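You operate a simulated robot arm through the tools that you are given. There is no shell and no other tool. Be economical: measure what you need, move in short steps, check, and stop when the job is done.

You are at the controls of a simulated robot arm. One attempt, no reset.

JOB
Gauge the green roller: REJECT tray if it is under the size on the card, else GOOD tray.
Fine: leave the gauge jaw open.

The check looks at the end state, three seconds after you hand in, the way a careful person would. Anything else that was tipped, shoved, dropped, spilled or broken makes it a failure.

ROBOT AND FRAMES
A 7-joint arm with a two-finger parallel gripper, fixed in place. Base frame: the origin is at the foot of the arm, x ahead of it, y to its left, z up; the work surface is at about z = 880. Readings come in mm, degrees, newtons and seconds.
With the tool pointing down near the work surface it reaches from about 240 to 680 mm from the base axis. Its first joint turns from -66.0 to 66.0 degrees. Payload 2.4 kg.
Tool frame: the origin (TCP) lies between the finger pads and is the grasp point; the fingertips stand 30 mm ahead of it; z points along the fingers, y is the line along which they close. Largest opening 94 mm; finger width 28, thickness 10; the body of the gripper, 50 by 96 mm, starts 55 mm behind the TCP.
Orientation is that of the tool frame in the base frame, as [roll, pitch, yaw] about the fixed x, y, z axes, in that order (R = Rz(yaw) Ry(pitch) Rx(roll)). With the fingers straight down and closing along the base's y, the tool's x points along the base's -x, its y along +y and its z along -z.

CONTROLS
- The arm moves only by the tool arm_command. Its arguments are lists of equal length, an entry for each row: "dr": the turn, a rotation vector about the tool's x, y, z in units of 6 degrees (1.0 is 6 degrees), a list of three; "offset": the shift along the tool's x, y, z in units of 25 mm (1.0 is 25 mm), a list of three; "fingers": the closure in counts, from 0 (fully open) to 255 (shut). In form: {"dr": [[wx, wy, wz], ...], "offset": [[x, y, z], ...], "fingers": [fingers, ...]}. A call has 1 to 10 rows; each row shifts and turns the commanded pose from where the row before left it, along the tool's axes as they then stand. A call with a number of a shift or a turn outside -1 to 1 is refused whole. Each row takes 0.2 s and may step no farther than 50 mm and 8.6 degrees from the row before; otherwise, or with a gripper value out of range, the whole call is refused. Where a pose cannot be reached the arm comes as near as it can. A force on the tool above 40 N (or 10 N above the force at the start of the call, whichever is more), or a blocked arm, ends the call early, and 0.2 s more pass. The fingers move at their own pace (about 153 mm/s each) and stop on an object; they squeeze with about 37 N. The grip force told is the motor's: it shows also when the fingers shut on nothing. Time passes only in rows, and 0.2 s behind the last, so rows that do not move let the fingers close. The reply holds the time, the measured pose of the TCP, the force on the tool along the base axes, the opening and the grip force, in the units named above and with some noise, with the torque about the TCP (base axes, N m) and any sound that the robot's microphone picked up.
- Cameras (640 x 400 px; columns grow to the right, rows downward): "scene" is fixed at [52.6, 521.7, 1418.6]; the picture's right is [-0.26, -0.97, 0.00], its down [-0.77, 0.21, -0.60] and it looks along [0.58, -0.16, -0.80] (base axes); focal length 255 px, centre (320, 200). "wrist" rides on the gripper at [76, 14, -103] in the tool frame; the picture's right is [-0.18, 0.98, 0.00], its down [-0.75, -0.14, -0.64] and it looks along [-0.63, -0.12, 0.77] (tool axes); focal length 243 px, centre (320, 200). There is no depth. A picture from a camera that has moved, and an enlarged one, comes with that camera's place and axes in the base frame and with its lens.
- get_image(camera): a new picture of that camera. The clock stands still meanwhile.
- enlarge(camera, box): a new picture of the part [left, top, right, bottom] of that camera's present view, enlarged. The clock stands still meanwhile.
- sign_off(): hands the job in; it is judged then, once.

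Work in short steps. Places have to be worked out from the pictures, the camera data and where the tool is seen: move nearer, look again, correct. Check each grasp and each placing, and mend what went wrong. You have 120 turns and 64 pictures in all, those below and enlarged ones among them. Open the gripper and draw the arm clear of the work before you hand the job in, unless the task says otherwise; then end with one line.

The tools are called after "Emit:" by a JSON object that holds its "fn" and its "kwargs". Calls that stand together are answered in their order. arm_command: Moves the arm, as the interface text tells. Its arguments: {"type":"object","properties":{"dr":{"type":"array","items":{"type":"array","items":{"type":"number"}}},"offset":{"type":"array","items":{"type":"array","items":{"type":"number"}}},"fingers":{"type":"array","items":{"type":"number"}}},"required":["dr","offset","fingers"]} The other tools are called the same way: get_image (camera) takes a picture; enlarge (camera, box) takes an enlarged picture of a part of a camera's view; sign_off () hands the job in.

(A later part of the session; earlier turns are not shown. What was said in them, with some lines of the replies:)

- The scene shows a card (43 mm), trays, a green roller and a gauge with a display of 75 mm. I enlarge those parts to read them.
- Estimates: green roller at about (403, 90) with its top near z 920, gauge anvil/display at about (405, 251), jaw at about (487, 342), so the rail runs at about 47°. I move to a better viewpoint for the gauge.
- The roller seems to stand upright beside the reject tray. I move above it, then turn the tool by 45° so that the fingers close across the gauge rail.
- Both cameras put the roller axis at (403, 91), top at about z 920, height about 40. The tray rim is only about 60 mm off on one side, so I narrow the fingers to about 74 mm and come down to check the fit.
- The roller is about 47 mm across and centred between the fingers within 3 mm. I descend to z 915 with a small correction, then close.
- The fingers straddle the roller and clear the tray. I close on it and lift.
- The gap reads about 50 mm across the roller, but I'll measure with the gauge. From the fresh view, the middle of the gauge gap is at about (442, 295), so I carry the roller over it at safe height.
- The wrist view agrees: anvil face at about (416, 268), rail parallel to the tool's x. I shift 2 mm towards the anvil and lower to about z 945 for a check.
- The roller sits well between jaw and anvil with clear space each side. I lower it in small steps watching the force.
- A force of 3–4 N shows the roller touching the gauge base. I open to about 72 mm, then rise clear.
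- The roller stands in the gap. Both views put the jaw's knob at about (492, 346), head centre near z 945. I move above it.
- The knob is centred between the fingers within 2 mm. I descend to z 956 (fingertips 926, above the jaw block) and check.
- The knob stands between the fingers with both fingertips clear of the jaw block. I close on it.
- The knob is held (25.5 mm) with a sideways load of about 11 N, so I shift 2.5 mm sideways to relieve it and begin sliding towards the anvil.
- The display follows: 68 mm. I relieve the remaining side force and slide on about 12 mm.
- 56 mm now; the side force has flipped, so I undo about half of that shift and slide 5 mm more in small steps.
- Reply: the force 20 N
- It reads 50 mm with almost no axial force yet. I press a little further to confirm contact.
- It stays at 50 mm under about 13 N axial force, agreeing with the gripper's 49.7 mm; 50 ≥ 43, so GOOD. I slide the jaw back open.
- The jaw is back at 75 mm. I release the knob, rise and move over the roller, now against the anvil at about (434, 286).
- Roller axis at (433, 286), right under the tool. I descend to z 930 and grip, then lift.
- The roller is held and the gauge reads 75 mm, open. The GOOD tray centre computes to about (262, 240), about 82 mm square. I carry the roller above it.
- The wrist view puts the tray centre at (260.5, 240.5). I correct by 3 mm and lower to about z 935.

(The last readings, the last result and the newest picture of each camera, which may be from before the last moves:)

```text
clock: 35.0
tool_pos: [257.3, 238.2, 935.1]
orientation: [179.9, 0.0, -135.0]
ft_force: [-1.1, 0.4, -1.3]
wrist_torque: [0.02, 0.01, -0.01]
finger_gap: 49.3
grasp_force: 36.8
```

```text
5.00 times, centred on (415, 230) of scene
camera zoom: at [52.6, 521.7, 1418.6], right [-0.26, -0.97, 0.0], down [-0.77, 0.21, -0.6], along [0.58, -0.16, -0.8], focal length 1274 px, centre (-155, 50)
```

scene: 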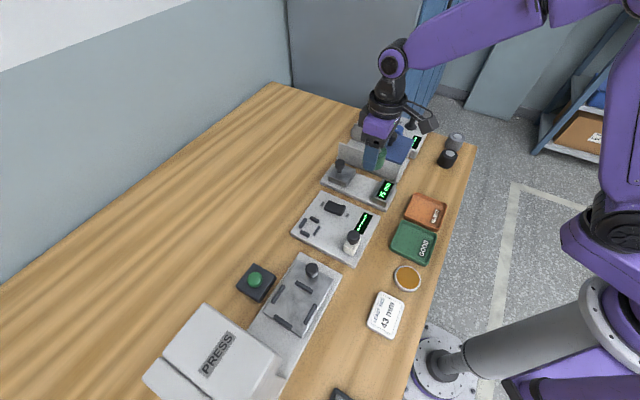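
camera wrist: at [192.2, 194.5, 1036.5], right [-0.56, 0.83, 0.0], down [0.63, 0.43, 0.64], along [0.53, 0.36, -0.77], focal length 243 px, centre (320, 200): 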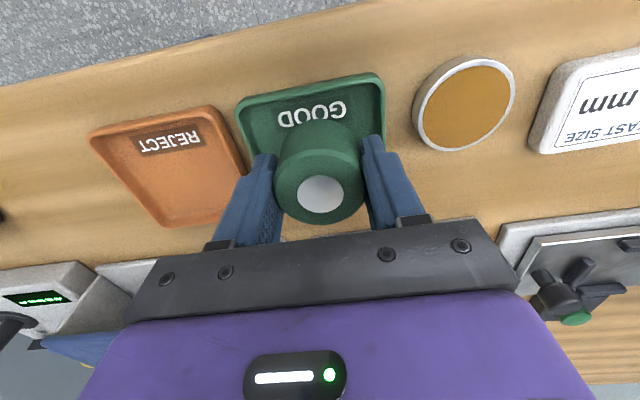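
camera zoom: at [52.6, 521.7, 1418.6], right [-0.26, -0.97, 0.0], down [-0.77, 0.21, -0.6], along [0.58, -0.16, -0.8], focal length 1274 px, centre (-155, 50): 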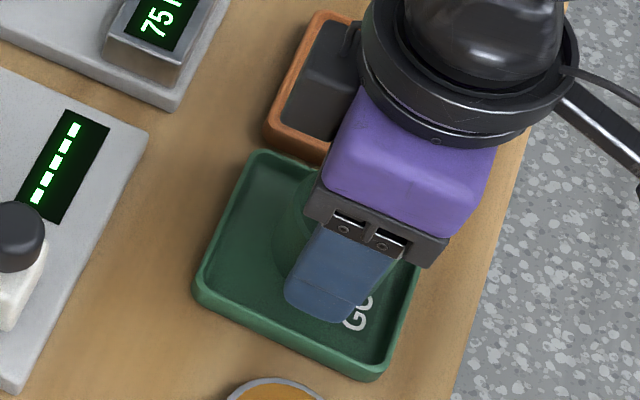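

The tool is centred on the tray (about 257, 239). I lower slowly until contact.

Emit:
{"fn": "arm_command", "kwargs": {"dr": [[0, 0, 0], [0, 0, 0], [0, 0, 0], [0, 0, 0]], "offset": [[0, 0, 0.2], [0, 0, 0.15], [0, 0, 0.1], [0, 0, 0]], "fingers": [255, 255, 255, 255]}}

Emit:
{"fn": "arm_command", "kwargs": {"dr": [[0, 0, 0], [0, 0, 0], [0, 0, 0]], "offset": [[0, 0, 0.05], [0, 0, 0.05], [0, 0, 0]], "fingers": [255, 255, 255]}}

```text
clock: 36.0
tool_pos: [257.2, 240.0, 923.4]
orientation: [180.0, 0.0, -134.9]
ft_force: [0.2, 0.4, -1.3]
wrist_torque: [0.0, -0.04, -0.01]
finger_gap: 49.5
grasp_force: 36.7
```

```text
clock: 36.8
tool_pos: [257.3, 239.3, 921.7]
orientation: [180.0, -0.1, -135.0]
ft_force: [0.0, -0.2, -1.4]
wrist_torque: [0.0, -0.03, 0.02]
finger_gap: 49.5
grasp_force: 36.9
```

No contact yet at z 922; I continue in 1 mm steps.

Emit:
{"fn": "arm_command", "kwargs": {"dr": [[0, 0, 0], [0, 0, 0], [0, 0, 0]], "offset": [[0, 0, 0.05], [0, 0, 0.05], [0, 0, 0]], "fingers": [255, 255, 255]}}

Emit:
{"fn": "arm_command", "kwargs": {"dr": [[0, 0, 0], [0, 0, 0]], "offset": [[0, 0, 0.04], [0, 0, 0]], "fingers": [255, 255]}}

```text
clock: 37.6
tool_pos: [257.0, 240.1, 919.4]
orientation: [-179.9, 0.1, -135.0]
ft_force: [-6.6, 2.6, 30.0]
wrist_torque: [-0.4, 0.35, -0.06]
finger_gap: 49.7
grasp_force: 37.1
```

```text
clock: 37.9
tool_pos: [258.2, 239.7, 920.1]
orientation: [180.0, 0.1, -135.0]
ft_force: [-3.9, -0.1, 13.5]
wrist_torque: [-0.34, 0.18, -0.01]
finger_gap: 49.7
grasp_force: 36.9
stopped in row 1: the force on the tool passed its limit at 47 N (the readings are from after the stop); the commanded pose is now the measured one
```

Firmly in contact at z 920. I ease up half a millimetre and open slightly, to about 56 mm, so the fingers stay inside the rim.

Emit:
{"fn": "arm_command", "kwargs": {"dr": [[0, 0, 0], [0, 0, 0], [0, 0, 0], [0, 0, 0]], "offset": [[0, 0, -0.03], [0, 0, 0], [0, 0, 0], [0, 0, 0]], "fingers": [255, 104, 104, 104]}}

Emit:
{"fn": "enlarge", "kwargs": {"camera": "scene", "box": [370, 190, 460, 270]}}

```text
clock: 38.9
tool_pos: [258.0, 239.1, 920.5]
orientation: [179.9, 0.1, -135.1]
ft_force: [-0.8, 0.0, 0.0]
wrist_torque: [0.0, 0.0, 0.02]
finger_gap: 55.6
grasp_force: 0.0
```

```text
5.00 times, centred on (415, 230) of scene
camera zoom: at [52.6, 521.7, 1418.6], right [-0.26, -0.97, 0.0], down [-0.77, 0.21, -0.6], along [0.58, -0.16, -0.8], focal length 1274 px, centre (-155, 50)
```

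zoom: 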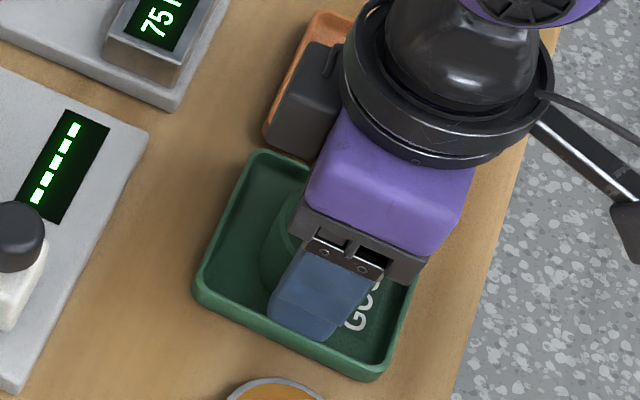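

Released, with no force left. I rise straight up slowly and then well clear.

Emit:
{"fn": "arm_command", "kwargs": {"dr": [[0, 0, 0], [0, 0, 0], [0, 0, 0], [0, 0, 0], [0, 0, 0], [0, 0, 0], [0, 0, 0], [0, 0, 0]], "offset": [[0, 0, -0.3], [0, 0, -0.6], [0, 0, -0.9], [0, 0, -1], [0, 0, -1], [0, 0, -1], [0, 0, -1], [0, 0, -1]], "fingers": [104, 104, 104, 104, 0, 0, 0, 0]}}

Emit:
{"fn": "get_image", "kwargs": {"camera": "scene"}}

Emit:
{"fn": "enlarge", "kwargs": {"camera": "scene", "box": [340, 170, 500, 270]}}

```text
clock: 40.7
tool_pos: [254.6, 237.5, 1091.8]
orientation: [180.0, 0.1, -135.0]
ft_force: [-0.4, 0.2, 0.1]
wrist_torque: [-0.04, -0.01, 0.02]
finger_gap: 93.9
grasp_force: 0.0
```

```text
22 pictures are left
```

scene: 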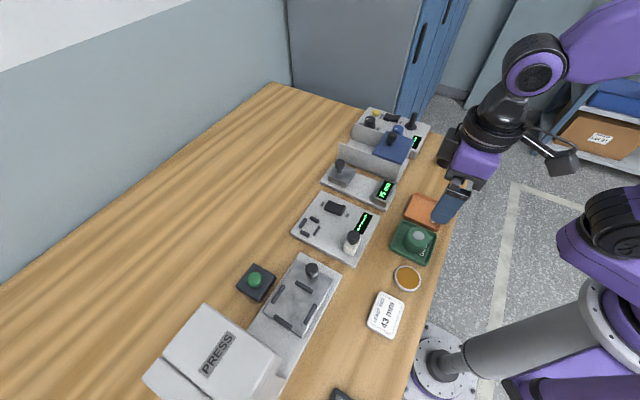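

```text
4.00 times, centred on (420, 220) of scene
camera zoom: at [52.6, 521.7, 1418.6], right [-0.26, -0.97, 0.0], down [-0.77, 0.21, -0.6], along [0.58, -0.16, -0.8], focal length 1019 px, centre (-80, 120)
```

zoom: 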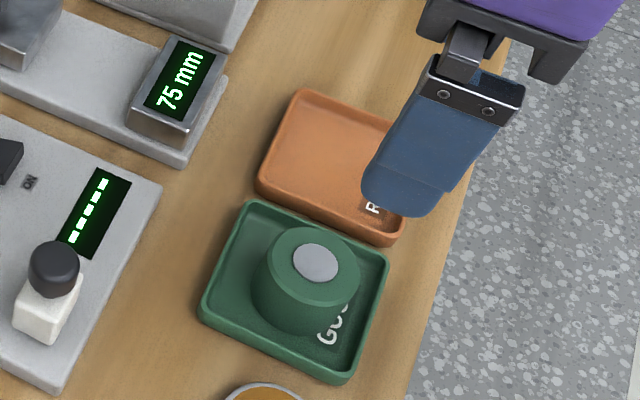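

The roller stands flat in the GOOD tray, the gauge is open at 75 mm, the gripper is open and the arm is clear. I hand in.

Emit:
{"fn": "sign_off", "kwargs": {}}

```text
The job is handed in.
```

The green roller gauged 50 mm against the card's least size of 43 mm, so I placed it in the GOOD tray and left the gauge jaw open at 75 mm.
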